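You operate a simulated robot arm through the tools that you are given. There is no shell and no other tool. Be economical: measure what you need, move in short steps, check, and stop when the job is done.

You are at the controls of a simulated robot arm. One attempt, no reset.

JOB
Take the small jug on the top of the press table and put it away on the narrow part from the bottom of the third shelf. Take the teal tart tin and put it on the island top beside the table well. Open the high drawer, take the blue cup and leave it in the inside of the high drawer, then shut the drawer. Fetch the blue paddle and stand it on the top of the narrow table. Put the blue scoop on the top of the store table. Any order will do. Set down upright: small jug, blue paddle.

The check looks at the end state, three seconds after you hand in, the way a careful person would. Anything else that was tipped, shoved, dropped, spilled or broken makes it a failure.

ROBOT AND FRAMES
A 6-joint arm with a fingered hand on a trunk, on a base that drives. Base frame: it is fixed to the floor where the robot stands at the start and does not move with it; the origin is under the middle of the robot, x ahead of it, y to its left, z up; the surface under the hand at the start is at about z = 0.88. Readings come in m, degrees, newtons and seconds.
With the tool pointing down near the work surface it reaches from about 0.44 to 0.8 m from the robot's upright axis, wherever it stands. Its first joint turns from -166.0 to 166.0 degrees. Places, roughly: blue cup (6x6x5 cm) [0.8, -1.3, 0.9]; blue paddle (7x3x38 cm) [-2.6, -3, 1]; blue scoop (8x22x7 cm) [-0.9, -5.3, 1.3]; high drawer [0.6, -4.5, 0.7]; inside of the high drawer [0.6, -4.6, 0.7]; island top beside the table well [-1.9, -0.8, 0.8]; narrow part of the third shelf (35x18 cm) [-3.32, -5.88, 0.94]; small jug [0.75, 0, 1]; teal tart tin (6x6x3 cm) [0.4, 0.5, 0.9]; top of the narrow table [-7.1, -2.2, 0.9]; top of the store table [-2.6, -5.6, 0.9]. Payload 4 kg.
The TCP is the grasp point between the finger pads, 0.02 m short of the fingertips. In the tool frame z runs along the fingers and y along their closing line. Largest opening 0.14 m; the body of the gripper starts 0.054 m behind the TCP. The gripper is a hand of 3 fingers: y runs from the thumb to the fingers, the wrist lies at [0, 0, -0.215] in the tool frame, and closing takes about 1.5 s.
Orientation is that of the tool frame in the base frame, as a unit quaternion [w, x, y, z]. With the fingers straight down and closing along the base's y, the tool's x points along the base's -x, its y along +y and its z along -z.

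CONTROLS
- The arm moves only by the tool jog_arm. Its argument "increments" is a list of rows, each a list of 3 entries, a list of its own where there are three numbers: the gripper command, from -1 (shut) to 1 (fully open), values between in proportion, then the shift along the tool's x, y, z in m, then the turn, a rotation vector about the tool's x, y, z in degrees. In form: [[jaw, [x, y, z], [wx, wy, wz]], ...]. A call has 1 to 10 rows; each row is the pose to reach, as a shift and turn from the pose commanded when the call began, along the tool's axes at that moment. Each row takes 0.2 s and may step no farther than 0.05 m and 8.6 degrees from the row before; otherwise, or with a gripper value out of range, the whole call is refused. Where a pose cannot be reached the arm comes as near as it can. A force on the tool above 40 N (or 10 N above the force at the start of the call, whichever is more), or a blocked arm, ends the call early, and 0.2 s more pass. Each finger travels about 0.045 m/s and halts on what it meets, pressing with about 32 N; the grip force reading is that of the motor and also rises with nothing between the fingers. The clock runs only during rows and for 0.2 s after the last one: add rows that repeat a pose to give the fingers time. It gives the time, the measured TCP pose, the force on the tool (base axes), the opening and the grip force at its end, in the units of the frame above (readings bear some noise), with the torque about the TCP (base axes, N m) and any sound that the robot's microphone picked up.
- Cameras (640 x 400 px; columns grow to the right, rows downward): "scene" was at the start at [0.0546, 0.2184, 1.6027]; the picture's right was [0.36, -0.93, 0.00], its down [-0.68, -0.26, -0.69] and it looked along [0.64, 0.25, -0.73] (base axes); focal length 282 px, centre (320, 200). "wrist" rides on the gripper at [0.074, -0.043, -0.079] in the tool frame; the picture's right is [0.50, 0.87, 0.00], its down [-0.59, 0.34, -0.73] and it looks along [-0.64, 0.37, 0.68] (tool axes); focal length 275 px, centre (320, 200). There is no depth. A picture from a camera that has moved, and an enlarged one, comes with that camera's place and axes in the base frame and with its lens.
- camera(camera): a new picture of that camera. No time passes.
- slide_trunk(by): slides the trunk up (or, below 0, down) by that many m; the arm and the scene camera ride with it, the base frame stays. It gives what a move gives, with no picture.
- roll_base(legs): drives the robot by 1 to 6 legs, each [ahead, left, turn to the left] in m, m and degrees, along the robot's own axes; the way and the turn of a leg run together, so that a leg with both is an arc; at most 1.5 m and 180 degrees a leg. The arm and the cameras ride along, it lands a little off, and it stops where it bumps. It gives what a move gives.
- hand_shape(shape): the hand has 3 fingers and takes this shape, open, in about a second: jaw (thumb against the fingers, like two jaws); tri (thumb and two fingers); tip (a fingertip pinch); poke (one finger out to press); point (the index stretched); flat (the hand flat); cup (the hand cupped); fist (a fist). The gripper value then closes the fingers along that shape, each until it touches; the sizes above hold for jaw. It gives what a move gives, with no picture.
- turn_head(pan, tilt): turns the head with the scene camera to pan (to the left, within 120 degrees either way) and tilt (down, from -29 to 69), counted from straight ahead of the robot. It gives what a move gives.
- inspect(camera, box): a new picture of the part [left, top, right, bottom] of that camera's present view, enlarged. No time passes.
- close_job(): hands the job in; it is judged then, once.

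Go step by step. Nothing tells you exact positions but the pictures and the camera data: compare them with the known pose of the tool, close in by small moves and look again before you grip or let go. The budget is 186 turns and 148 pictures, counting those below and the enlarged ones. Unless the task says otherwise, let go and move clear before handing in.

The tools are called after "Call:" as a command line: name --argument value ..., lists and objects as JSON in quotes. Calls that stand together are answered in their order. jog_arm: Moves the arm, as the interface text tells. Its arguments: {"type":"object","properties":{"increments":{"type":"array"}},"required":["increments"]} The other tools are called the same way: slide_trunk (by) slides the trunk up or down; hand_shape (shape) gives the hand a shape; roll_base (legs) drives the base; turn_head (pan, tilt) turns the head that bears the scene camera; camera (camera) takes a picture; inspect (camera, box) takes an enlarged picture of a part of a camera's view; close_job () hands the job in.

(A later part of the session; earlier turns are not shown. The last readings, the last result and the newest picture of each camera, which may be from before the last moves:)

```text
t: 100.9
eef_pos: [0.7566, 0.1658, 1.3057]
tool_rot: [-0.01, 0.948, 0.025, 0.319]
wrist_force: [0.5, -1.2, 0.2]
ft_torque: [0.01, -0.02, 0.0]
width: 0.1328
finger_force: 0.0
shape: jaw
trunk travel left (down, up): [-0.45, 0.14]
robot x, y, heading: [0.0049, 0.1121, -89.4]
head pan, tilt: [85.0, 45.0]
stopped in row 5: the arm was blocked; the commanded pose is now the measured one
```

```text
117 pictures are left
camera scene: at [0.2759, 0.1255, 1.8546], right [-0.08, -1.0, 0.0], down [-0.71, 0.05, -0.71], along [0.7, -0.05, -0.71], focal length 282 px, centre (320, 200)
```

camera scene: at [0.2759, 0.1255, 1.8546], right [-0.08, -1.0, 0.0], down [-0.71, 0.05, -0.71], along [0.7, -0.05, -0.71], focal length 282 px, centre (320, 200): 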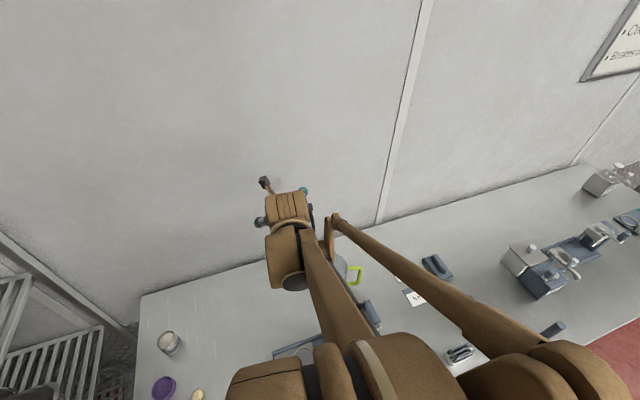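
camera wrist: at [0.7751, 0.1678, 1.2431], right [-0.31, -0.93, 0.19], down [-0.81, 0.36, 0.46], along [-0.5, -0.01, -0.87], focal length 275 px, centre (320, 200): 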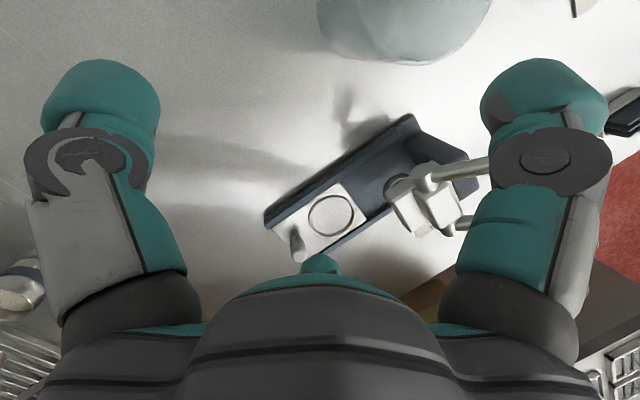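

The tilt in the arm plane reached 37°. I suspect a forearm-to-tool limit that eases with the trunk high and the hand low; test that.

Call:
slide_trunk --by 0.13

Call:
jog_arm --increments '[[0.9, [-0.032, 0, 0.024], [0, 0, 0]], [0.9, [-0.064, 0, 0.048], [0, 0, 0]], [0.9, [-0.096, 0, 0.072], [0, 0, 0]], [0.9, [-0.128, 0, 0.096], [0, 0, 0]], [0.9, [-0.15, 0, 0.12], [0, 0, 0]], [0.9, [-0.15, 0, 0.12], [0, 8, 0]], [0.9, [-0.15, 0, 0.12], [0, 16, 0]], [0.9, [-0.15, 0, 0.12], [0, 24, 0]]]'

Call:
camera --camera "scene"

```text
t: 102.5
eef_pos: [0.7562, 0.1673, 1.4363]
tool_rot: [-0.009, 0.948, 0.025, 0.319]
wrist_force: [0.4, -0.1, -0.4]
ft_torque: [0.01, 0.0, 0.0]
width: 0.133
finger_force: 0.1
shape: jaw
trunk travel left (down, up): [-0.58, 0.01]
robot x, y, heading: [0.0059, 0.1104, -89.3]
head pan, tilt: [85.0, 45.0]
```

```text
t: 104.3
eef_pos: [0.7155, 0.1658, 1.253]
tool_rot: [-0.015, 0.86, 0.023, 0.509]
wrist_force: [-0.2, 0.6, 0.1]
ft_torque: [0.0, 0.01, 0.01]
width: 0.133
finger_force: 0.1
shape: jaw
out of reach, approached as far as the arm can: row 8
trunk travel left (down, up): [-0.58, 0.01]
robot x, y, heading: [0.0024, 0.1124, -89.5]
head pan, tilt: [85.0, 45.0]
```

```text
116 pictures are left
camera scene: at [0.2759, 0.1256, 1.9846], right [-0.08, -1.0, 0.0], down [-0.71, 0.05, -0.71], along [0.7, -0.05, -0.71], focal length 282 px, centre (320, 200)
```

scene: 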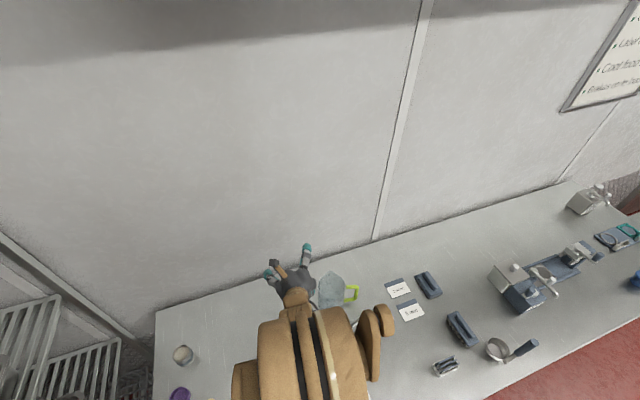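

Confirmed: trunk up and hand low allows a near-horizontal tool (now 29° below horizontal). Now yaw the hand about the vertical to about -50° and move onto the jug approach line, still above jug height.

Call:
jog_arm --increments '[[0.9, [-0.011, 0.002, -0.005], [-6.6, 0, 3.6]], [0.9, [-0.022, 0.004, -0.01], [-13.2, 0, 7.2]], [0.9, [-0.033, 0.006, -0.016], [-19.9, 0, 10.9]], [0.9, [-0.044, 0.009, -0.021], [-26.5, 0, 14.5]], [0.9, [-0.056, 0.011, -0.027], [-33.1, 0, 18.1]], [0.9, [-0.067, 0.013, -0.032], [-39.8, 0, 21.8]], [0.9, [-0.078, 0.016, -0.038], [-46.4, 0, 25.4]]]'

Call:
camera --camera "scene"

Call:
camera --camera "wrist"

```text
t: 105.9
eef_pos: [0.6447, 0.1446, 1.2016]
tool_rot: [0.214, 0.781, -0.363, 0.462]
wrist_force: [-0.7, -0.2, 0.4]
ft_torque: [0.0, 0.02, 0.0]
width: 0.1328
finger_force: 0.0
shape: jaw
out of reach, approached as far as the arm can: row 1, 2, 3, 4
trunk travel left (down, up): [-0.58, 0.01]
robot x, y, heading: [0.002, 0.1105, -89.2]
head pan, tilt: [85.0, 45.0]
```

```text
115 pictures are left
camera scene: at [0.2754, 0.126, 1.9847], right [-0.08, -1.0, 0.0], down [-0.71, 0.05, -0.71], along [0.7, -0.05, -0.71], focal length 282 px, centre (320, 200)
```

scene: 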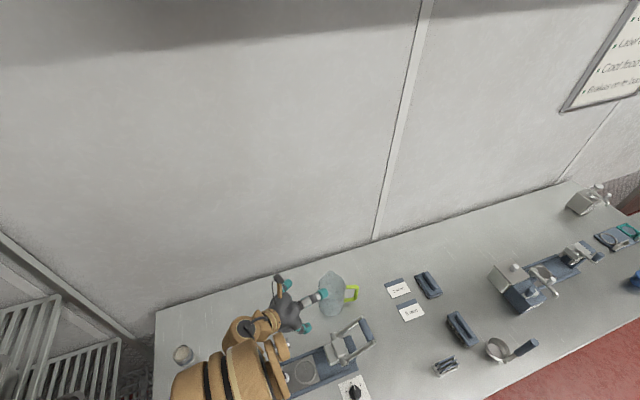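

```text
114 pictures are left
camera wrist: at [0.6557, 0.1977, 1.3034], right [-0.51, -0.74, 0.44], down [-0.86, 0.49, -0.16], along [-0.09, -0.46, -0.88], focal length 275 px, centre (320, 200)
```

wrist: 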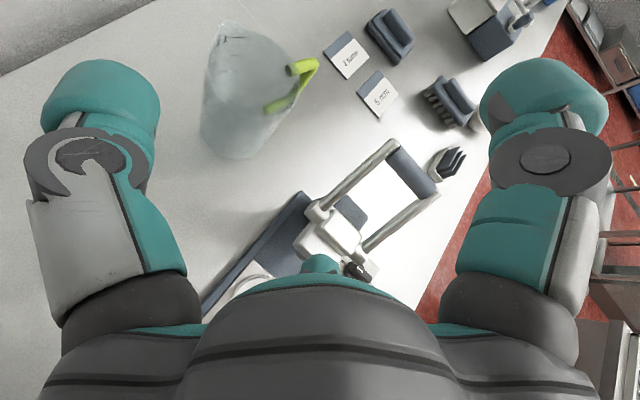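

The hand now has a clean line to the jug. I zoom in on the scene to refine the jug's centre.

Call:
inspect --camera "scene" --box '[260, 250, 400, 350]'

Call:
inspect --camera "wrist" --box '[160, 0, 400, 170]'

```text
4.00 times, centred on (330, 300) of scene
camera zoom: at [0.2754, 0.126, 1.9847], right [-0.08, -1.0, 0.0], down [-0.71, 0.05, -0.71], along [0.7, -0.05, -0.71], focal length 1128 px, centre (280, -200)
```

zoom: 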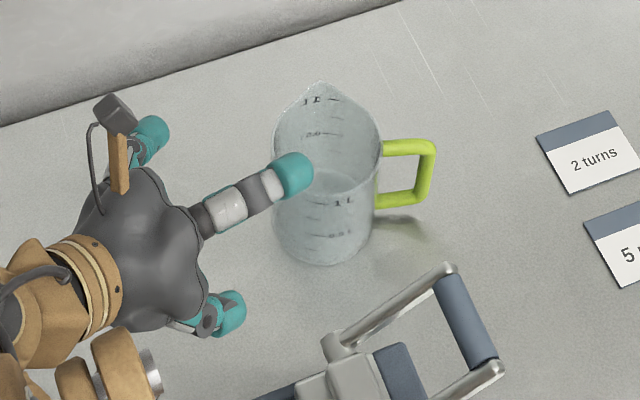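

```text
2.35 times, centred on (280, 85) of wrist
camera zoom: at [0.6557, 0.1977, 1.3034], right [-0.51, -0.74, 0.44], down [-0.86, 0.49, -0.16], along [-0.09, -0.46, -0.88], focal length 648 px, centre (414, 471)
```

zoom: 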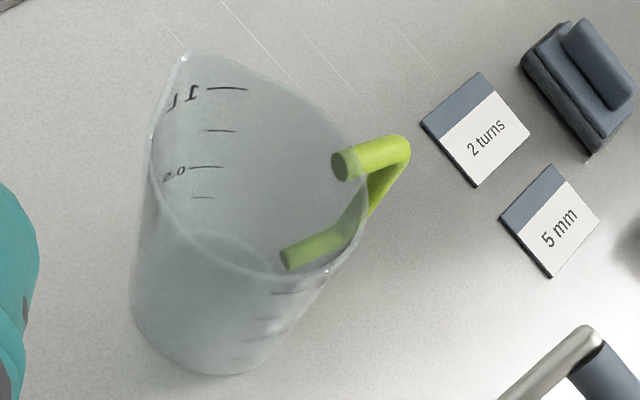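

Jug centre refined to about (0.757, 0.050), diameter ~0.10. I descend to the pre-grasp point 16 cm short of it along the tool axis.

Call:
jog_arm --increments '[[1, [-0.032, -0.006, 0.019], [0, 0, 0]], [1, [-0.065, -0.012, 0.038], [0, 0, 0]], [1, [-0.097, -0.018, 0.057], [0, 0, 0]], [1, [-0.1295, -0.024, 0.0765], [0, 0, 0]]]'

Call:
inspect --camera "scene" --box '[240, 250, 400, 370]'

Call:
camera --camera "wrist"

```text
t: 106.9
eef_pos: [0.6343, 0.1421, 1.1941]
tool_rot: [0.214, 0.781, -0.362, 0.462]
wrist_force: [-0.4, -0.4, 0.0]
ft_torque: [-0.01, -0.01, -0.03]
width: 0.14
finger_force: 0.0
shape: jaw
out of reach, approached as far as the arm can: row 1, 2, 3, 4
trunk travel left (down, up): [-0.58, 0.01]
robot x, y, heading: [0.0038, 0.1118, -89.6]
head pan, tilt: [85.0, 45.0]
```

```text
3.33 times, centred on (320, 310) of scene
camera zoom: at [0.2746, 0.1254, 1.9848], right [-0.08, -1.0, 0.0], down [-0.7, 0.05, -0.71], along [0.7, -0.05, -0.71], focal length 940 px, centre (320, -167)
```

zoom: 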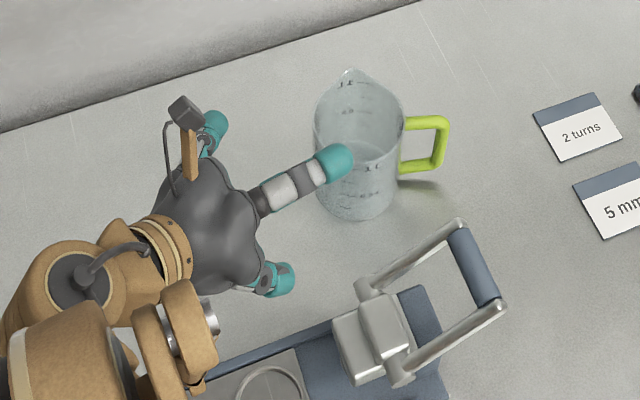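

```text
110 pictures are left
camera wrist: at [0.6445, 0.195, 1.294], right [-0.51, -0.74, 0.44], down [-0.86, 0.49, -0.16], along [-0.09, -0.46, -0.89], focal length 275 px, centre (320, 200)
```

wrist: 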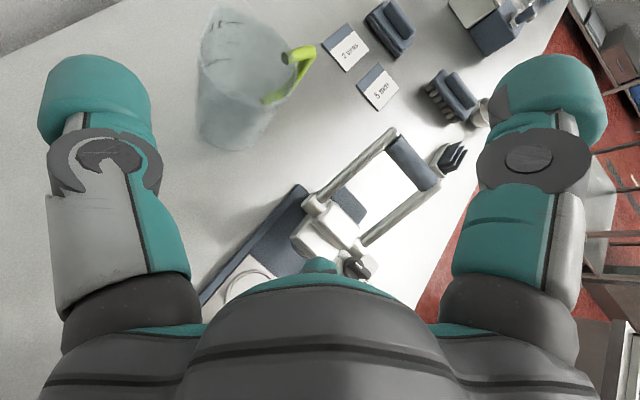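

The arm itself can't go lower, but the trunk can: I slide it down 0.136 m keeping this hand attitude.

Call:
slide_trunk --by -0.136

Call:
jog_arm --increments '[[1, [0, -0.017, 0], [0, 0, 0]], [1, [0, -0.0345, 0], [0, 0, 0]]]'

Call:
inspect --camera "scene" --box '[220, 220, 420, 370]'

Call:
camera --camera "wrist"

```text
t: 108.5
eef_pos: [0.6339, 0.1434, 1.0559]
tool_rot: [0.214, 0.781, -0.363, 0.461]
wrist_force: [-0.6, -0.3, -0.2]
ft_torque: [0.0, 0.01, 0.04]
width: 0.1402
finger_force: 0.1
shape: jaw
trunk travel left (down, up): [-0.444, 0.146]
robot x, y, heading: [0.0013, 0.1106, -89.3]
head pan, tilt: [85.0, 45.0]
```

```text
t: 109.1
eef_pos: [0.6568, 0.163, 1.0637]
tool_rot: [0.213, 0.781, -0.361, 0.462]
wrist_force: [0.1, 0.4, 1.1]
ft_torque: [-0.03, -0.04, 0.0]
width: 0.1399
finger_force: 0.2
shape: jaw
out of reach, approached as far as the arm can: row 1, 2
trunk travel left (down, up): [-0.444, 0.146]
robot x, y, heading: [0.0072, 0.11, -89.1]
head pan, tilt: [85.0, 45.0]
```

```text
2.67 times, centred on (320, 295) of scene
camera zoom: at [0.2752, 0.1258, 1.8487], right [-0.08, -1.0, 0.0], down [-0.71, 0.05, -0.71], along [0.7, -0.05, -0.71], focal length 752 px, centre (320, -53)
```

zoom: 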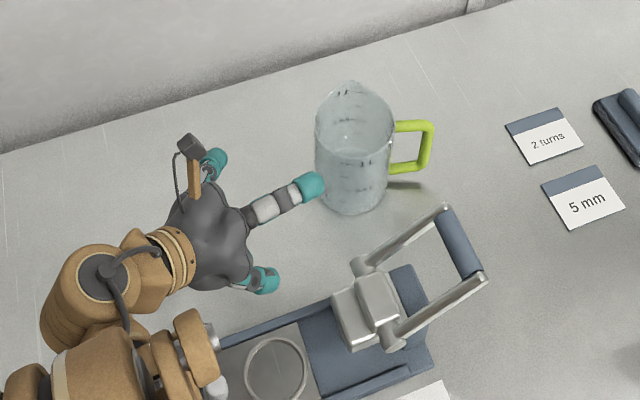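

```text
108 pictures are left
camera wrist: at [0.6677, 0.2161, 1.1666], right [-0.5, -0.74, 0.44], down [-0.86, 0.49, -0.16], along [-0.09, -0.46, -0.89], focal length 275 px, centre (320, 200)
```

wrist: 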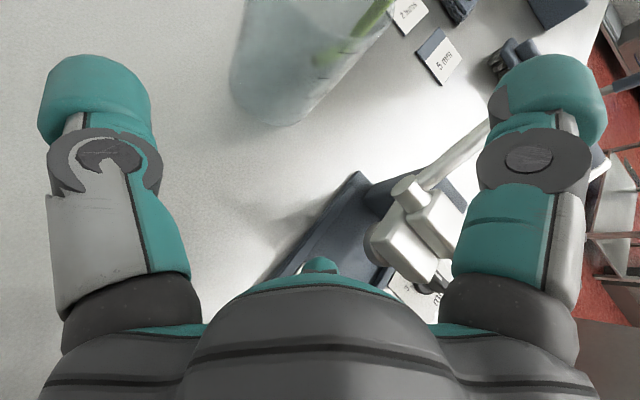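

Aligned with the jug; lever and plate are clear. I advance half way along the tool axis and check.

Call:
jog_arm --increments '[[1, [0, 0, 0.03], [0, 0, 0]], [1, [0, 0, 0.06], [0, 0, 0]], [1, [0, 0, 0.09], [0, 0, 0]]]'

Call:
inspect --camera "scene" --box '[240, 220, 400, 340]'

Call:
camera --camera "wrist"

```text
t: 109.9
eef_pos: [0.6864, 0.1004, 1.0675]
tool_rot: [0.213, 0.781, -0.363, 0.461]
wrist_force: [0.5, -0.5, -0.3]
ft_torque: [0.03, -0.02, -0.01]
width: 0.1401
finger_force: 0.1
shape: jaw
out of reach, approached as far as the arm can: row 1, 2, 3
trunk travel left (down, up): [-0.444, 0.146]
robot x, y, heading: [0.0051, 0.1097, -89.3]
head pan, tilt: [85.0, 45.0]
```

```text
3.33 times, centred on (320, 280) of scene
camera zoom: at [0.2755, 0.1248, 1.8487], right [-0.08, -1.0, 0.0], down [-0.71, 0.05, -0.71], along [0.7, -0.05, -0.71], focal length 940 px, centre (320, -67)
```

zoom: 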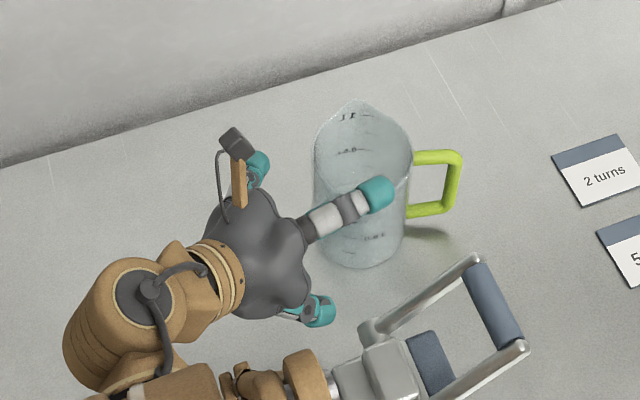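

```text
106 pictures are left
camera wrist: at [0.6975, 0.1541, 1.1692], right [-0.51, -0.74, 0.44], down [-0.86, 0.49, -0.16], along [-0.09, -0.45, -0.89], focal length 275 px, centre (320, 200)
```

wrist: 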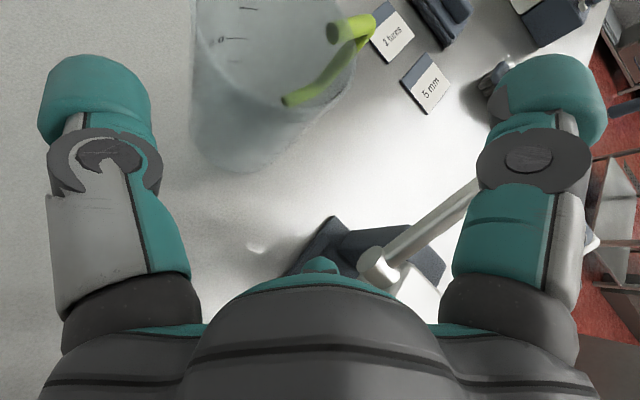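

The height is limiting again and I'm 2 cm toward the press side. I shift away from the press first, then lower the trunk.

Call:
jog_arm --increments '[[1, [0, -0.012, 0], [0, 0, 0]], [1, [0, -0.024, 0], [0, 0, 0]]]'

Call:
slide_trunk --by -0.05

Call:
inspect --camera "scene" --box '[240, 200, 400, 320]'

Call:
camera --camera "wrist"

```text
t: 110.5
eef_pos: [0.7013, 0.1178, 1.0752]
tool_rot: [0.213, 0.781, -0.362, 0.461]
wrist_force: [0.2, 0.3, -0.5]
ft_torque: [-0.03, -0.01, 0.0]
width: 0.1398
finger_force: 0.0
shape: jaw
out of reach, approached as far as the arm can: row 1, 2
trunk travel left (down, up): [-0.444, 0.146]
robot x, y, heading: [0.0063, 0.1071, -89.4]
head pan, tilt: [85.0, 45.0]
```

```text
t: 111.5
eef_pos: [0.7019, 0.1175, 1.0257]
tool_rot: [0.213, 0.781, -0.362, 0.462]
wrist_force: [-0.2, 0.0, -0.9]
ft_torque: [-0.04, -0.03, 0.02]
width: 0.1399
finger_force: 0.1
shape: jaw
trunk travel left (down, up): [-0.394, 0.196]
robot x, y, heading: [0.0035, 0.1114, -89.7]
head pan, tilt: [85.0, 45.0]
```

```text
3.33 times, centred on (320, 260) of scene
camera zoom: at [0.275, 0.1255, 1.7988], right [-0.08, -1.0, 0.0], down [-0.71, 0.05, -0.71], along [0.7, -0.05, -0.71], focal length 940 px, centre (320, 0)
```

zoom: 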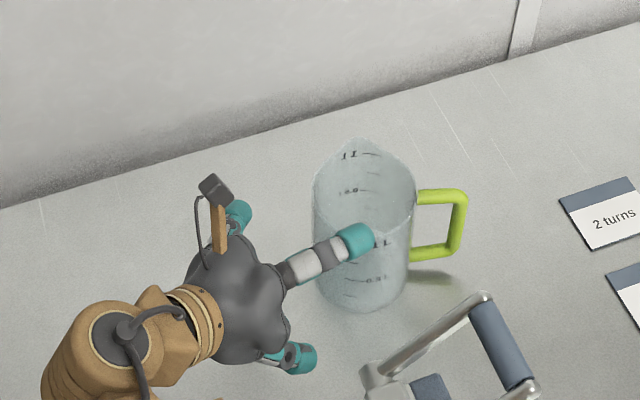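

```text
104 pictures are left
camera wrist: at [0.7126, 0.1705, 1.1277], right [-0.5, -0.74, 0.44], down [-0.86, 0.49, -0.16], along [-0.09, -0.46, -0.89], focal length 275 px, centre (320, 200)
```

wrist: 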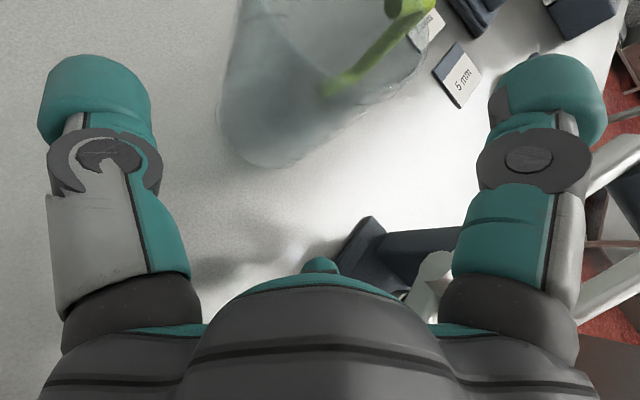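

Well centred between thumb and fingers. Advance further toward the jug.

Call:
jog_arm --increments '[[1, [0, 0, 0.025], [0, 0, 0]], [1, [0, 0, 0.05], [0, 0, 0]]]'

Call:
slide_trunk --by -0.03

Call:
camera --camera "wrist"

Call:
inspect --camera "scene" --box '[240, 200, 400, 320]'

```text
t: 112.1
eef_pos: [0.7169, 0.0819, 1.0265]
tool_rot: [0.212, 0.782, -0.362, 0.461]
wrist_force: [-0.3, 1.0, -0.1]
ft_torque: [0.03, -0.01, 0.0]
width: 0.1399
finger_force: 0.1
shape: jaw
out of reach, approached as far as the arm can: row 1, 2
trunk travel left (down, up): [-0.394, 0.196]
robot x, y, heading: [0.008, 0.1091, -89.4]
head pan, tilt: [85.0, 45.0]
```

```text
t: 112.8
eef_pos: [0.7174, 0.0811, 0.9977]
tool_rot: [0.213, 0.782, -0.362, 0.461]
wrist_force: [-0.2, 0.0, 1.2]
ft_torque: [-0.01, -0.01, -0.03]
width: 0.1398
finger_force: 0.1
shape: jaw
trunk travel left (down, up): [-0.364, 0.226]
robot x, y, heading: [0.0044, 0.1093, -89.5]
head pan, tilt: [85.0, 45.0]
```

```text
103 pictures are left
camera wrist: at [0.728, 0.1345, 1.0998], right [-0.5, -0.75, 0.44], down [-0.86, 0.49, -0.16], along [-0.09, -0.45, -0.89], focal length 275 px, centre (320, 200)
```

wrist: 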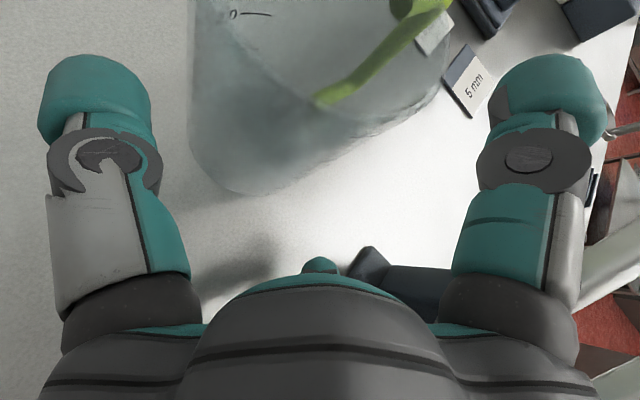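

```text
3.33 times, centred on (320, 260) of scene
camera zoom: at [0.2749, 0.1254, 1.7688], right [-0.08, -1.0, 0.0], down [-0.71, 0.05, -0.71], along [0.7, -0.05, -0.71], focal length 940 px, centre (320, 0)
```

zoom: 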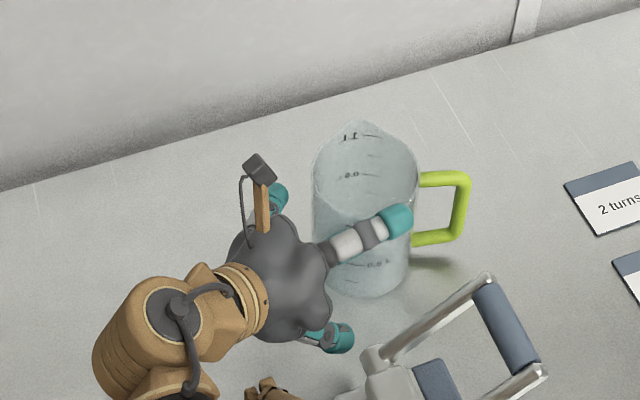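

Nearly there: shift 8 mm away from the press side and advance the last 4–5 cm.

Call:
jog_arm --increments '[[1, [0, -0.008, 0.0], [0, 0, 0]], [1, [0, -0.009, 0.025], [0, 0, 0]], [1, [0, -0.009, 0.047], [0, 0, 0]]]'

Call:
camera --camera "wrist"

Call:
inspect --camera "scene" --box '[260, 200, 400, 300]'

```text
t: 113.6
eef_pos: [0.7341, 0.0603, 1.003]
tool_rot: [0.212, 0.782, -0.362, 0.46]
wrist_force: [-0.2, -0.3, -0.3]
ft_torque: [0.01, -0.02, -0.01]
width: 0.1397
finger_force: 0.1
shape: jaw
out of reach, approached as far as the arm can: row 1, 2, 3
trunk travel left (down, up): [-0.364, 0.226]
robot x, y, heading: [0.008, 0.1106, -89.5]
head pan, tilt: [85.0, 45.0]
```

```text
101 pictures are left
camera wrist: at [0.7458, 0.1118, 1.1056], right [-0.5, -0.75, 0.44], down [-0.86, 0.49, -0.16], along [-0.09, -0.45, -0.89], focal length 275 px, centre (320, 200)
```

wrist: 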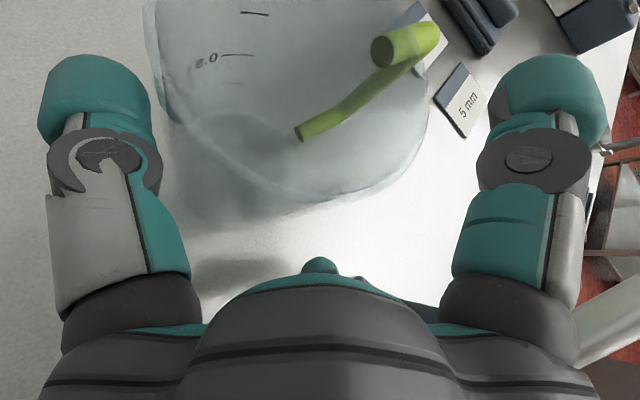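

```text
4.00 times, centred on (330, 250) of scene
camera zoom: at [0.2751, 0.126, 1.7687], right [-0.08, -1.0, 0.0], down [-0.71, 0.05, -0.71], along [0.7, -0.05, -0.71], focal length 1128 px, centre (280, 0)
```

zoom: 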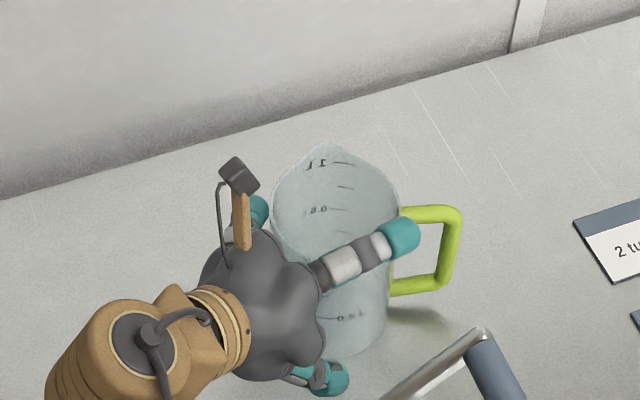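

The jug is within the fingers; the upper finger is near the handle so I stop advancing, centre by 8 mm, and close gently.

Call:
jog_arm --increments '[[1, [0, -0.008, -0.004], [0, 0, 0]], [0.7, [0, -0.008, -0.004], [0, 0, 0]], [0.5, [0, -0.008, -0.004], [0, 0, 0]], [0.3, [0, -0.008, -0.004], [0, 0, 0]], [0.1, [0, -0.008, -0.004], [0, 0, 0]], [0.1, [0, -0.008, -0.004], [0, 0, 0]]]'

Call:
camera --camera "wrist"

Call:
inspect --camera "scene" --box '[260, 200, 400, 300]'

```text
t: 115.0
eef_pos: [0.7365, 0.0664, 1.0052]
tool_rot: [0.212, 0.782, -0.362, 0.461]
wrist_force: [1.1, 0.7, -0.6]
ft_torque: [-0.01, 0.0, 0.04]
width: 0.0774
finger_force: 0.0
shape: jaw
trunk travel left (down, up): [-0.364, 0.226]
robot x, y, heading: [0.0034, 0.1114, -89.1]
head pan, tilt: [85.0, 45.0]
```

```text
99 pictures are left
camera wrist: at [0.7484, 0.1193, 1.1077], right [-0.5, -0.75, 0.43], down [-0.86, 0.49, -0.16], along [-0.1, -0.45, -0.89], focal length 275 px, centre (320, 200)
```

wrist: 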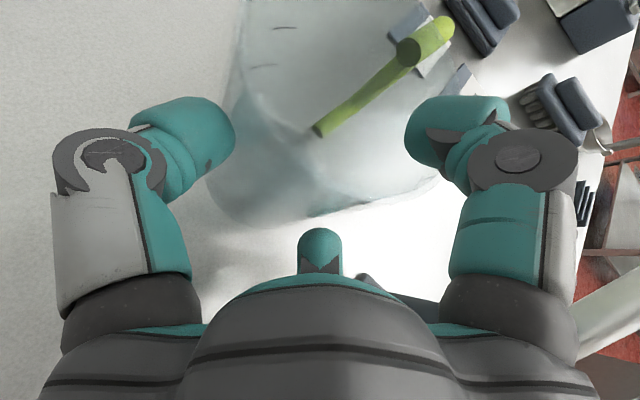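

```text
4.00 times, centred on (330, 250) of scene
camera zoom: at [0.2752, 0.1255, 1.7687], right [-0.08, -1.0, 0.0], down [-0.71, 0.05, -0.71], along [0.7, -0.05, -0.71], focal length 1128 px, centre (280, 0)
```

zoom: 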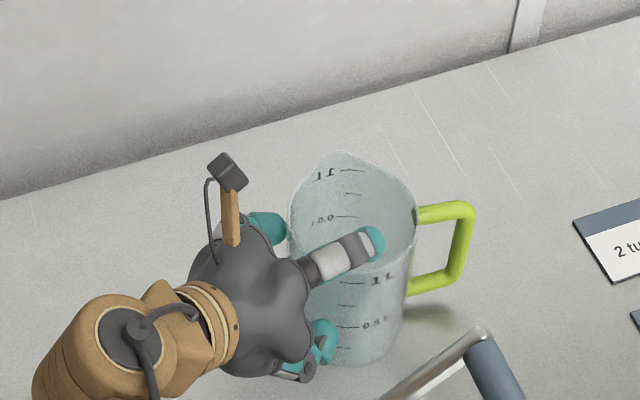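

Closing pushed the jug ahead by about 1 cm: the grip was too shallow. I reopen fully, then go deeper before closing again.

Call:
jog_arm --increments '[[0.5, [0, 0, 0], [0, 0, 0]], [1, [0, 0, 0], [0, 0, 0]], [1, [0, 0, 0], [0, 0, 0]], [1, [0, 0.0, 0], [0, 0, 0]], [1, [0, 0.004, 0.015], [0, 0, 0]], [1, [0, 0.006, 0.03], [0, 0, 0]]]'

Call:
camera --camera "wrist"

Call:
inspect --camera "scene" --box '[260, 200, 400, 300]'

```text
t: 116.4
eef_pos: [0.7421, 0.0413, 1.0053]
tool_rot: [0.212, 0.782, -0.363, 0.46]
wrist_force: [-0.3, 0.5, -0.8]
ft_torque: [0.01, -0.01, -0.01]
width: 0.14
finger_force: 0.1
shape: jaw
out of reach, approached as far as the arm can: row 5, 6
trunk travel left (down, up): [-0.364, 0.226]
robot x, y, heading: [0.0058, 0.1103, -89.4]
head pan, tilt: [85.0, 45.0]
```

```text
97 pictures are left
camera wrist: at [0.7533, 0.0932, 1.1078], right [-0.5, -0.75, 0.43], down [-0.86, 0.49, -0.16], along [-0.1, -0.45, -0.89], focal length 275 px, centre (320, 200)
```

wrist: 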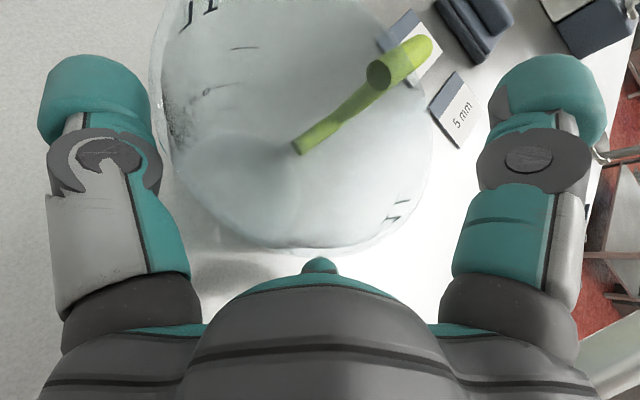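

```text
4.00 times, centred on (330, 250) of scene
camera zoom: at [0.2753, 0.1253, 1.7687], right [-0.08, -1.0, 0.0], down [-0.71, 0.05, -0.71], along [0.7, -0.05, -0.71], focal length 1128 px, centre (280, 0)
```

zoom: 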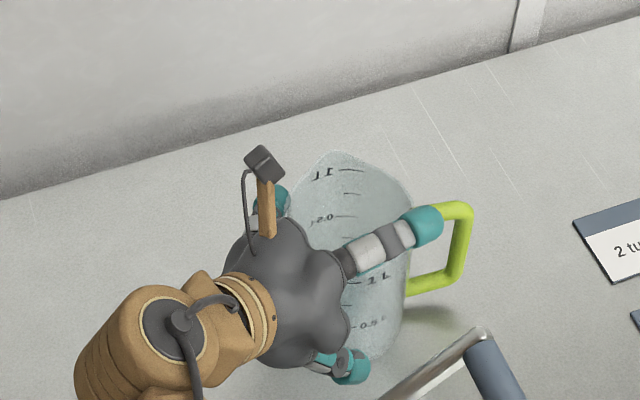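

The jug is now deep in the hand and centred. Close again in stages.

Call:
jog_arm --increments '[[0.7, [0, 0, 0], [0, 0, 0]], [0.5, [0, 0, 0], [0, 0, 0]], [0.4, [0, 0, 0], [0, 0, 0]], [0.3, [0, 0, 0], [0, 0, 0]], [0.3, [0, 0, 0], [0, 0, 0]]]'

Call:
camera --camera "wrist"

Call:
inspect --camera "scene" --box '[260, 200, 400, 300]'

```text
t: 117.6
eef_pos: [0.7418, 0.0408, 1.0059]
tool_rot: [0.212, 0.782, -0.362, 0.461]
wrist_force: [-0.1, 0.7, -0.2]
ft_torque: [-0.01, 0.02, 0.0]
width: 0.0888
finger_force: 0.1
shape: jaw
trunk travel left (down, up): [-0.364, 0.226]
robot x, y, heading: [0.0017, 0.1105, -89.5]
head pan, tilt: [85.0, 45.0]
```

```text
95 pictures are left
camera wrist: at [0.7532, 0.0936, 1.1078], right [-0.5, -0.75, 0.44], down [-0.86, 0.49, -0.16], along [-0.09, -0.45, -0.89], focal length 275 px, centre (320, 200)
```

wrist: 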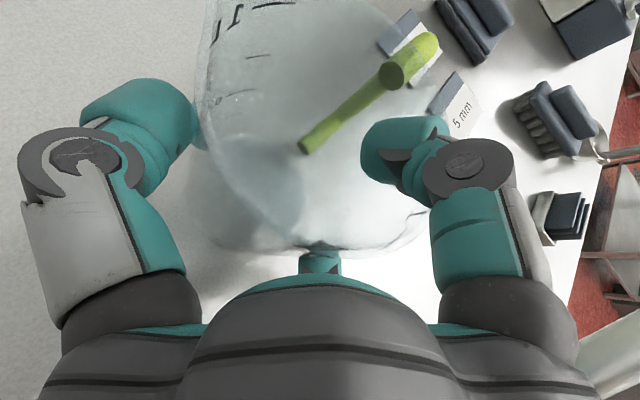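

```text
4.00 times, centred on (330, 250) of scene
camera zoom: at [0.2752, 0.1255, 1.7687], right [-0.08, -1.0, 0.0], down [-0.71, 0.05, -0.71], along [0.7, -0.05, -0.71], focal length 1128 px, centre (280, 0)
```

zoom: 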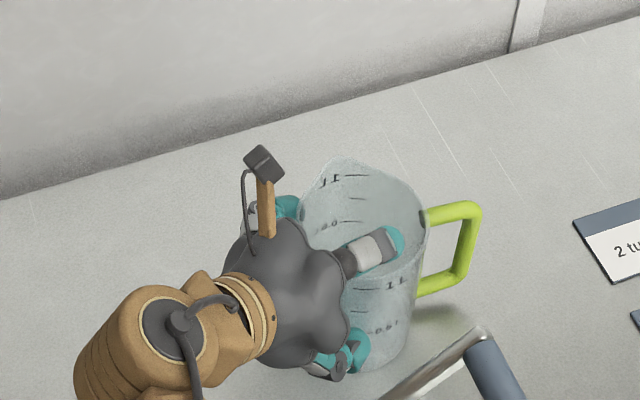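

The lower finger sits behind the jug's axis because of the tilt and pushes it forward. I reopen and try to level the hand by another 12°, which brings upper and lower fingers in line.

Call:
jog_arm --increments '[[0.6, [0, 0, 0], [0, 0, 0]], [1, [0, 0, 0], [0, 0, 0]], [1, [0, 0, 0], [0, 0, 0]], [1, [0, 0, 0], [0, 0, 0]], [1, [0, 0, 0], [0, 6, 0]], [1, [0, 0, 0], [0, 12, 0]]]'

Call:
camera --camera "wrist"

Call:
inspect --camera "scene" --box '[260, 200, 400, 300]'

```text
t: 119.0
eef_pos: [0.7276, 0.037, 1.0371]
tool_rot: [0.249, 0.729, -0.338, 0.54]
wrist_force: [0.0, 0.9, -0.4]
ft_torque: [0.01, 0.04, 0.0]
width: 0.1398
finger_force: 0.0
shape: jaw
out of reach, approached as far as the arm can: row 5, 6
trunk travel left (down, up): [-0.364, 0.226]
robot x, y, heading: [0.0054, 0.1126, -89.4]
head pan, tilt: [85.0, 45.0]
```

```text
93 pictures are left
camera wrist: at [0.7263, 0.1063, 1.129], right [-0.57, -0.67, 0.48], down [-0.82, 0.45, -0.35], along [0.02, -0.59, -0.81], focal length 275 px, centre (320, 200)
```

wrist: 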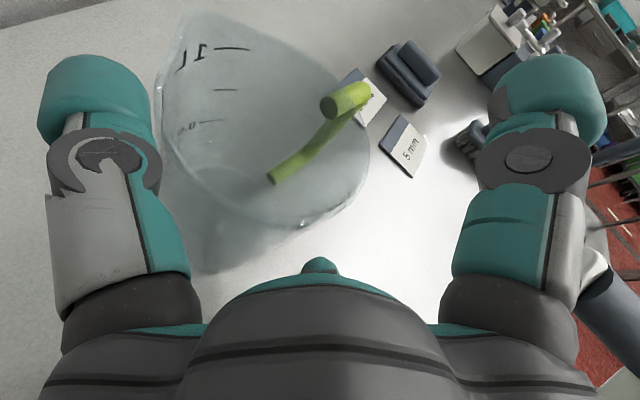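

```text
4.00 times, centred on (330, 250) of scene
camera zoom: at [0.2751, 0.1254, 1.7687], right [-0.08, -1.0, 0.0], down [-0.71, 0.05, -0.71], along [0.7, -0.05, -0.71], focal length 1128 px, centre (280, 0)
```

zoom: 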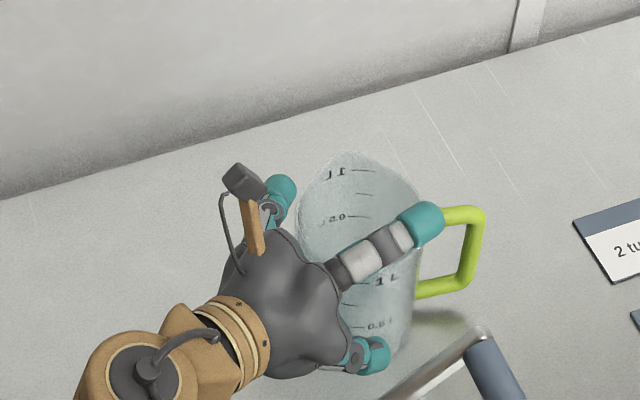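

That attitude (17° below horizontal) is reachable, only higher. I lower the trunk 4.5 cm, then centre on the jug.

Call:
slide_trunk --by -0.045

Call:
jog_arm --increments '[[1, [0, -0.006, 0], [0, 0, 0]], [1, [0, -0.0115, 0], [0, 0, 0]], [1, [0, -0.0115, 0.012], [0, 0, 0]]]'

Call:
camera --camera "wrist"

Call:
inspect --camera "scene" --box '[260, 180, 400, 280]'

```text
t: 119.9
eef_pos: [0.7289, 0.0383, 0.9909]
tool_rot: [0.249, 0.73, -0.338, 0.54]
wrist_force: [-0.2, -0.8, -0.8]
ft_torque: [0.01, 0.02, -0.01]
width: 0.1398
finger_force: 0.0
shape: jaw
trunk travel left (down, up): [-0.319, 0.271]
robot x, y, heading: [0.002, 0.1104, -89.4]
head pan, tilt: [85.0, 45.0]
```

```text
t: 120.7
eef_pos: [0.7413, 0.0373, 0.9954]
tool_rot: [0.248, 0.731, -0.338, 0.539]
wrist_force: [-0.7, -0.6, -0.6]
ft_torque: [-0.02, -0.02, -0.01]
width: 0.1398
finger_force: 0.1
shape: jaw
out of reach, approached as far as the arm can: row 2, 3
trunk travel left (down, up): [-0.319, 0.271]
robot x, y, heading: [0.0038, 0.1065, -89.7]
head pan, tilt: [85.0, 45.0]
```

```text
91 pictures are left
camera wrist: at [0.7383, 0.1055, 1.0891], right [-0.56, -0.67, 0.48], down [-0.83, 0.45, -0.35], along [0.02, -0.59, -0.81], focal length 275 px, centre (320, 200)
```

wrist: 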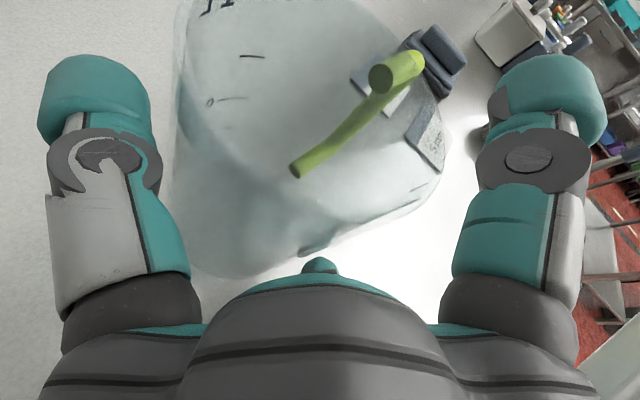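

```text
4.00 times, centred on (330, 230) of scene
camera zoom: at [0.2753, 0.125, 1.7237], right [-0.08, -1.0, 0.0], down [-0.71, 0.05, -0.71], along [0.7, -0.05, -0.71], focal length 1128 px, centre (280, 80)
```

zoom: 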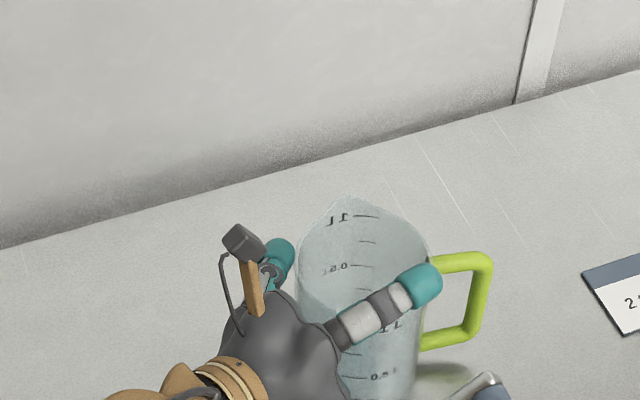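

Centred now. Advance 2 cm more and close in stages.

Call:
jog_arm --increments '[[1, [0, 0, 0.01], [0, 0, 0]], [1, [0, 0, 0.022], [0, 0, 0]], [0.7, [0, 0, 0.022], [0, 0, 0]], [0.5, [0, 0, 0.022], [0, 0, 0]], [0.4, [0, 0, 0.022], [0, 0, 0]], [0.35, [0, 0, 0.022], [0, 0, 0]], [0.35, [0, 0, 0.022], [0, 0, 0]]]'

Call:
camera --camera "wrist"

Call:
inspect --camera "scene" --box '[260, 180, 400, 280]'

```text
t: 122.3
eef_pos: [0.7492, 0.0194, 0.9977]
tool_rot: [0.248, 0.731, -0.338, 0.539]
wrist_force: [-0.1, 0.1, -1.2]
ft_torque: [0.05, 0.02, 0.0]
width: 0.0867
finger_force: 32.0
shape: jaw
out of reach, approached as far as the arm can: row 1, 2, 3, 4, 5, 6, 7
trunk travel left (down, up): [-0.319, 0.271]
robot x, y, heading: [0.0011, 0.1076, -89.5]
head pan, tilt: [85.0, 45.0]
```

```text
89 pictures are left
camera wrist: at [0.7467, 0.0875, 1.0917], right [-0.56, -0.67, 0.48], down [-0.83, 0.45, -0.35], along [0.02, -0.59, -0.81], focal length 275 px, centre (320, 200)
```

wrist: 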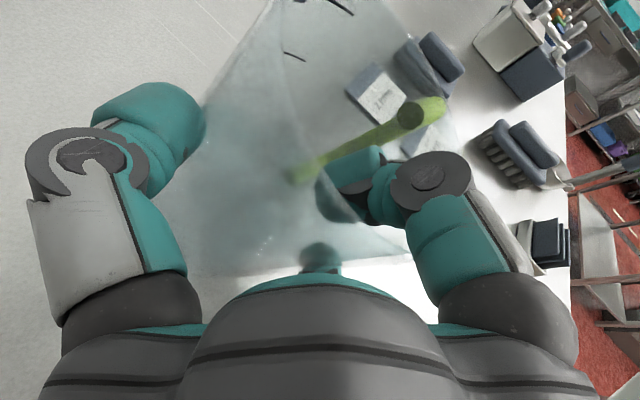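

```text
4.00 times, centred on (330, 230) of scene
camera zoom: at [0.2753, 0.1254, 1.7237], right [-0.08, -1.0, 0.0], down [-0.71, 0.05, -0.71], along [0.7, -0.05, -0.71], focal length 1128 px, centre (280, 80)
```

zoom: 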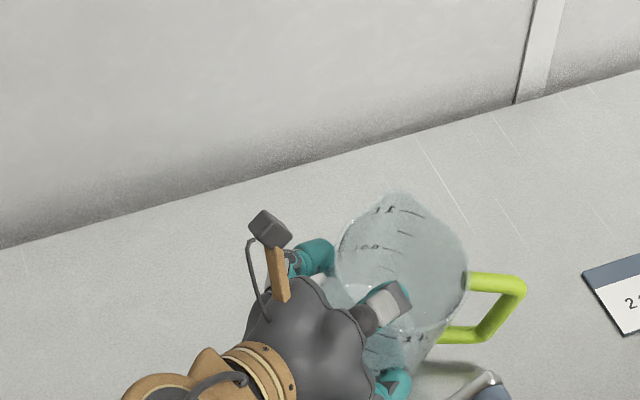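

The grip reads 32 N, but the jug seems to lean a bit. I zoom closer before lifting.

Call:
inspect --camera "scene" --box '[310, 215, 390, 290]'

```text
5.33 times, centred on (350, 252) of scene
camera zoom: at [0.2753, 0.1254, 1.7237], right [-0.08, -1.0, 0.0], down [-0.71, 0.05, -0.71], along [0.7, -0.05, -0.71], focal length 1504 px, centre (160, -80)
```

zoom: 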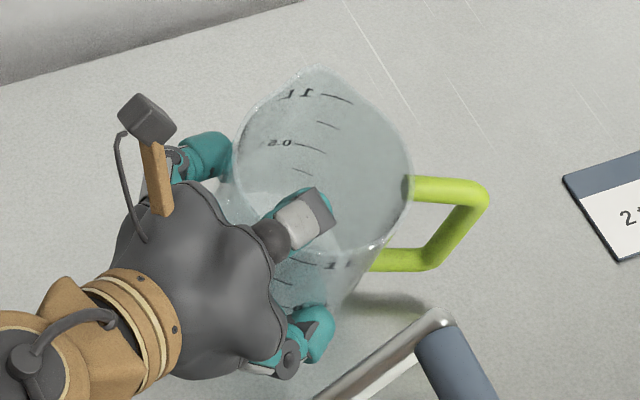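

The jug is leaning about 15° toward the finger side: this side grasp is poor here. I release it very slowly so it settles upright, and will use a top-down grasp instead.

Call:
jog_arm --increments '[[0.26, [0, 0, 0], [0, 0, 0]], [0.28, [0, 0, 0], [0, 0, 0]], [0.3, [0, 0, 0], [0, 0, 0]], [0.32, [0, 0, 0], [0, 0, 0]], [0.34, [0, 0, 0], [0, 0, 0]], [0.36, [0, 0, 0], [0, 0, 0]], [0.38, [0, 0, 0], [0, 0, 0]], [0.4, [0, 0, 0], [0, 0, 0]], [0.42, [0, 0, 0], [0, 0, 0]], [0.44, [0, 0, 0], [0, 0, 0]]]'

Call:
inspect --camera "scene" --box '[260, 180, 400, 280]'

```text
t: 124.5
eef_pos: [0.7484, 0.0197, 0.9988]
tool_rot: [0.249, 0.73, -0.339, 0.538]
wrist_force: [0.1, 0.1, 0.2]
ft_torque: [-0.02, 0.08, -0.07]
width: 0.0987
finger_force: 0.0
shape: jaw
trunk travel left (down, up): [-0.319, 0.271]
robot x, y, heading: [0.0023, 0.1097, -89.3]
head pan, tilt: [85.0, 45.0]
```

```text
4.00 times, centred on (330, 230) of scene
camera zoom: at [0.2751, 0.1255, 1.7237], right [-0.08, -1.0, 0.0], down [-0.71, 0.05, -0.71], along [0.7, -0.05, -0.71], focal length 1128 px, centre (280, 80)
```

zoom: 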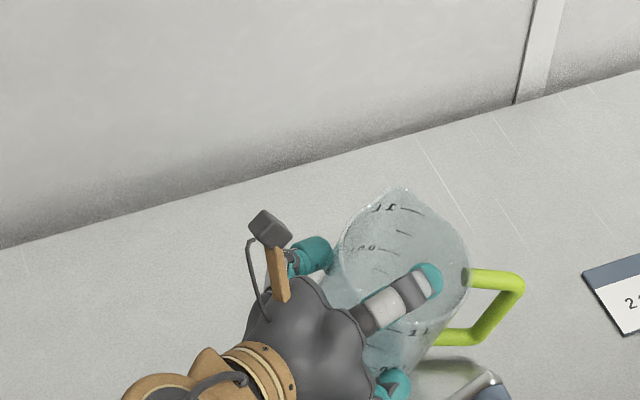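

Call:
jog_arm --increments '[[0.48, [0, 0, 0], [0, 0, 0]], [0.52, [0, 0, 0], [0, 0, 0]], [0.56, [0, 0, 0], [0, 0, 0]], [0.6, [0, 0, 0], [0, 0, 0]], [0.64, [0, 0, 0], [0, 0, 0]], [0.7, [0, 0, 0], [0, 0, 0]], [0.76, [0, 0, 0], [0, 0, 0]], [0.82, [0, 0, 0], [0, 0, 0]], [0.9, [0, 0, 0], [0, 0, 0]], [1, [0, 0, 0], [0, 0, 0]]]'

Call:
inspect --camera "scene" --box '[260, 180, 400, 280]'

Call:
camera --camera "wrist"

```text
t: 126.7
eef_pos: [0.7496, 0.0193, 0.9979]
tool_rot: [0.248, 0.73, -0.338, 0.539]
wrist_force: [0.0, 1.1, -0.1]
ft_torque: [0.01, 0.0, -0.01]
width: 0.1399
finger_force: 0.0
shape: jaw
trunk travel left (down, up): [-0.319, 0.271]
robot x, y, heading: [-0.0003, 0.1123, -89.6]
head pan, tilt: [85.0, 45.0]
```

```text
4.00 times, centred on (330, 230) of scene
camera zoom: at [0.2752, 0.1255, 1.7237], right [-0.08, -1.0, 0.0], down [-0.71, 0.05, -0.71], along [0.7, -0.05, -0.71], focal length 1128 px, centre (280, 80)
```

zoom: 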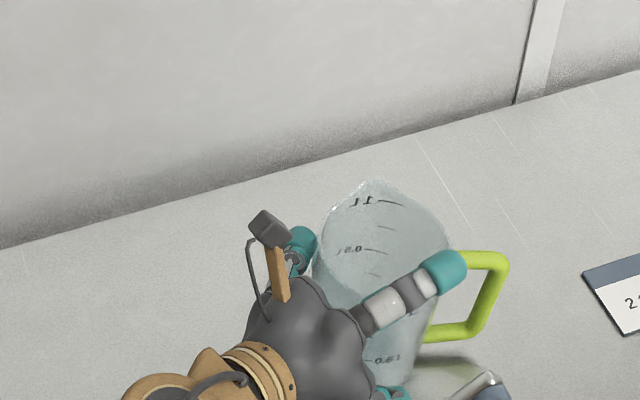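

```text
84 pictures are left
camera wrist: at [0.7466, 0.0875, 1.0918], right [-0.56, -0.67, 0.48], down [-0.83, 0.45, -0.35], along [0.02, -0.59, -0.81], focal length 275 px, centre (320, 200)
```

wrist: 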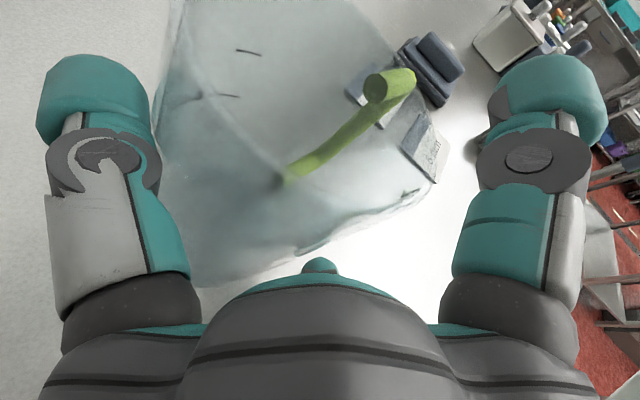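

The jug is back nearly upright. I retreat straight back and then look.

Call:
jog_arm --increments '[[1, [0, 0, -0.02], [0, 0, 0]], [1, [0, 0, -0.05], [0, 0, 0]], [1, [0, 0, -0.09], [0, 0, 0]], [1, [0, 0, -0.13], [0, 0, 0]], [1, [0, 0, -0.17], [0, 0, 0]]]'

Call:
inspect --camera "scene" --box '[240, 180, 400, 300]'

```text
t: 127.9
eef_pos: [0.6483, 0.1345, 1.0487]
tool_rot: [0.255, 0.739, -0.327, 0.531]
wrist_force: [-0.1, -0.5, -0.1]
ft_torque: [-0.02, -0.01, 0.0]
width: 0.1397
finger_force: 0.1
shape: jaw
out of reach, approached as far as the arm can: row 4, 5
trunk travel left (down, up): [-0.319, 0.271]
robot x, y, heading: [0.0054, 0.11, -89.4]
head pan, tilt: [85.0, 45.0]
```

```text
3.33 times, centred on (320, 240) of scene
camera zoom: at [0.2741, 0.1267, 1.7239], right [-0.08, -1.0, 0.0], down [-0.7, 0.05, -0.71], along [0.71, -0.05, -0.71], focal length 940 px, centre (320, 67)
```

zoom: 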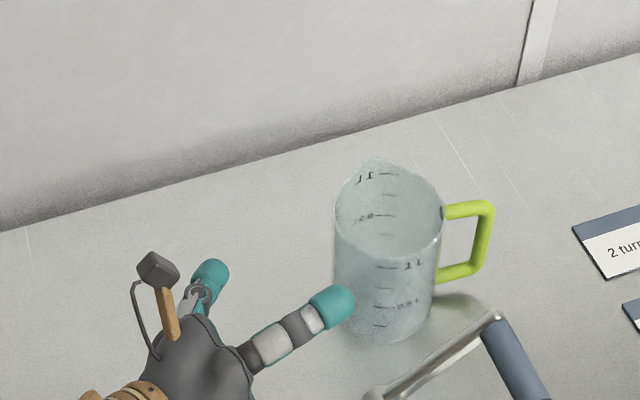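

Jug stands upright at about (0.755, 0.031). I raise the trunk and bring the hand back to vertical for a top-down grasp.

Call:
slide_trunk --by 0.2

Call:
jog_arm --increments '[[1, [0, 0, 0], [0, -8, 0]], [1, [0, 0, 0], [0, -16, 0]], [1, [0, 0, 0], [0, -24, 0]], [1, [0, 0, 0], [0, -32, 0]], [1, [0, 0, 0], [0, -40, 0]], [1, [0, 0, 0], [0, -48, 0]], [1, [0, 0, 0], [0, -56, 0]], [1, [0, 0, 0], [0, -64, 0]], [1, [0, 0, 0], [0, -72, 0]]]'

```text
t: 130.1
eef_pos: [0.65, 0.1324, 1.2469]
tool_rot: [0.256, 0.738, -0.328, 0.531]
wrist_force: [0.4, -0.3, 0.0]
ft_torque: [0.0, -0.03, 0.0]
width: 0.1397
finger_force: 0.1
shape: jaw
trunk travel left (down, up): [-0.519, 0.071]
robot x, y, heading: [0.005, 0.1104, -89.5]
head pan, tilt: [85.0, 45.0]
```

```text
t: 132.1
eef_pos: [0.6497, 0.133, 1.2473]
tool_rot: [0.013, 0.911, -0.413, -0.005]
wrist_force: [-0.6, 0.0, -0.3]
ft_torque: [-0.01, 0.01, -0.02]
width: 0.1401
finger_force: 0.1
shape: jaw
trunk travel left (down, up): [-0.519, 0.071]
robot x, y, heading: [0.0049, 0.1133, -89.4]
head pan, tilt: [85.0, 45.0]
```

Now yaw so the handle and the press lever fall between fingers, and move over the jug at a safe height.

Call:
jog_arm --increments '[[1, [0.03, -0.002, 0], [0, 0, -5]], [1, [0.06, -0.005, 0], [0, 0, -10]], [1, [0.09, -0.007, 0], [0, 0, -15]], [1, [0.12, -0.009, 0], [0, 0, -20]], [1, [0.146, -0.0117, 0.01], [0, 0, -25]], [1, [0.146, -0.0117, 0.02], [0, 0, -25]]]'

Call:
camera --camera "wrist"

Call:
inspect --camera "scene" --box '[240, 180, 420, 310]'

```text
t: 133.4
eef_pos: [0.754, 0.0294, 1.2272]
tool_rot: [0.012, 0.978, -0.207, -0.008]
wrist_force: [0.5, -0.2, -0.2]
ft_torque: [-0.01, -0.01, 0.03]
width: 0.1398
finger_force: 0.0
shape: jaw
trunk travel left (down, up): [-0.519, 0.071]
robot x, y, heading: [0.0039, 0.1077, -89.7]
head pan, tilt: [85.0, 45.0]
```

```text
82 pictures are left
camera wrist: at [0.8402, 0.0399, 1.3041], right [0.11, -0.99, 0.02], down [-0.66, -0.06, 0.75], along [-0.74, -0.09, -0.66], focal length 275 px, centre (320, 200)
```

wrist: 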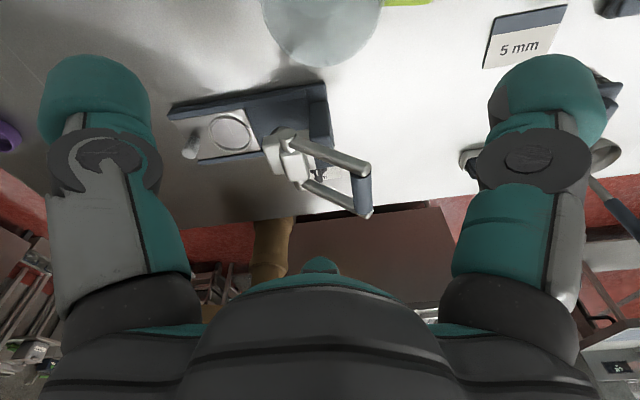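

```text
3.08 times, centred on (330, 245) of scene
camera zoom: at [0.2748, 0.1258, 1.9238], right [-0.08, -1.0, 0.0], down [-0.71, 0.05, -0.71], along [0.7, -0.05, -0.71], focal length 868 px, centre (289, 62)
```

zoom: 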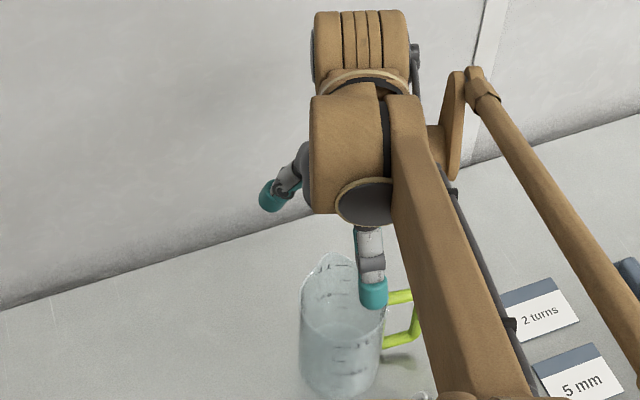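

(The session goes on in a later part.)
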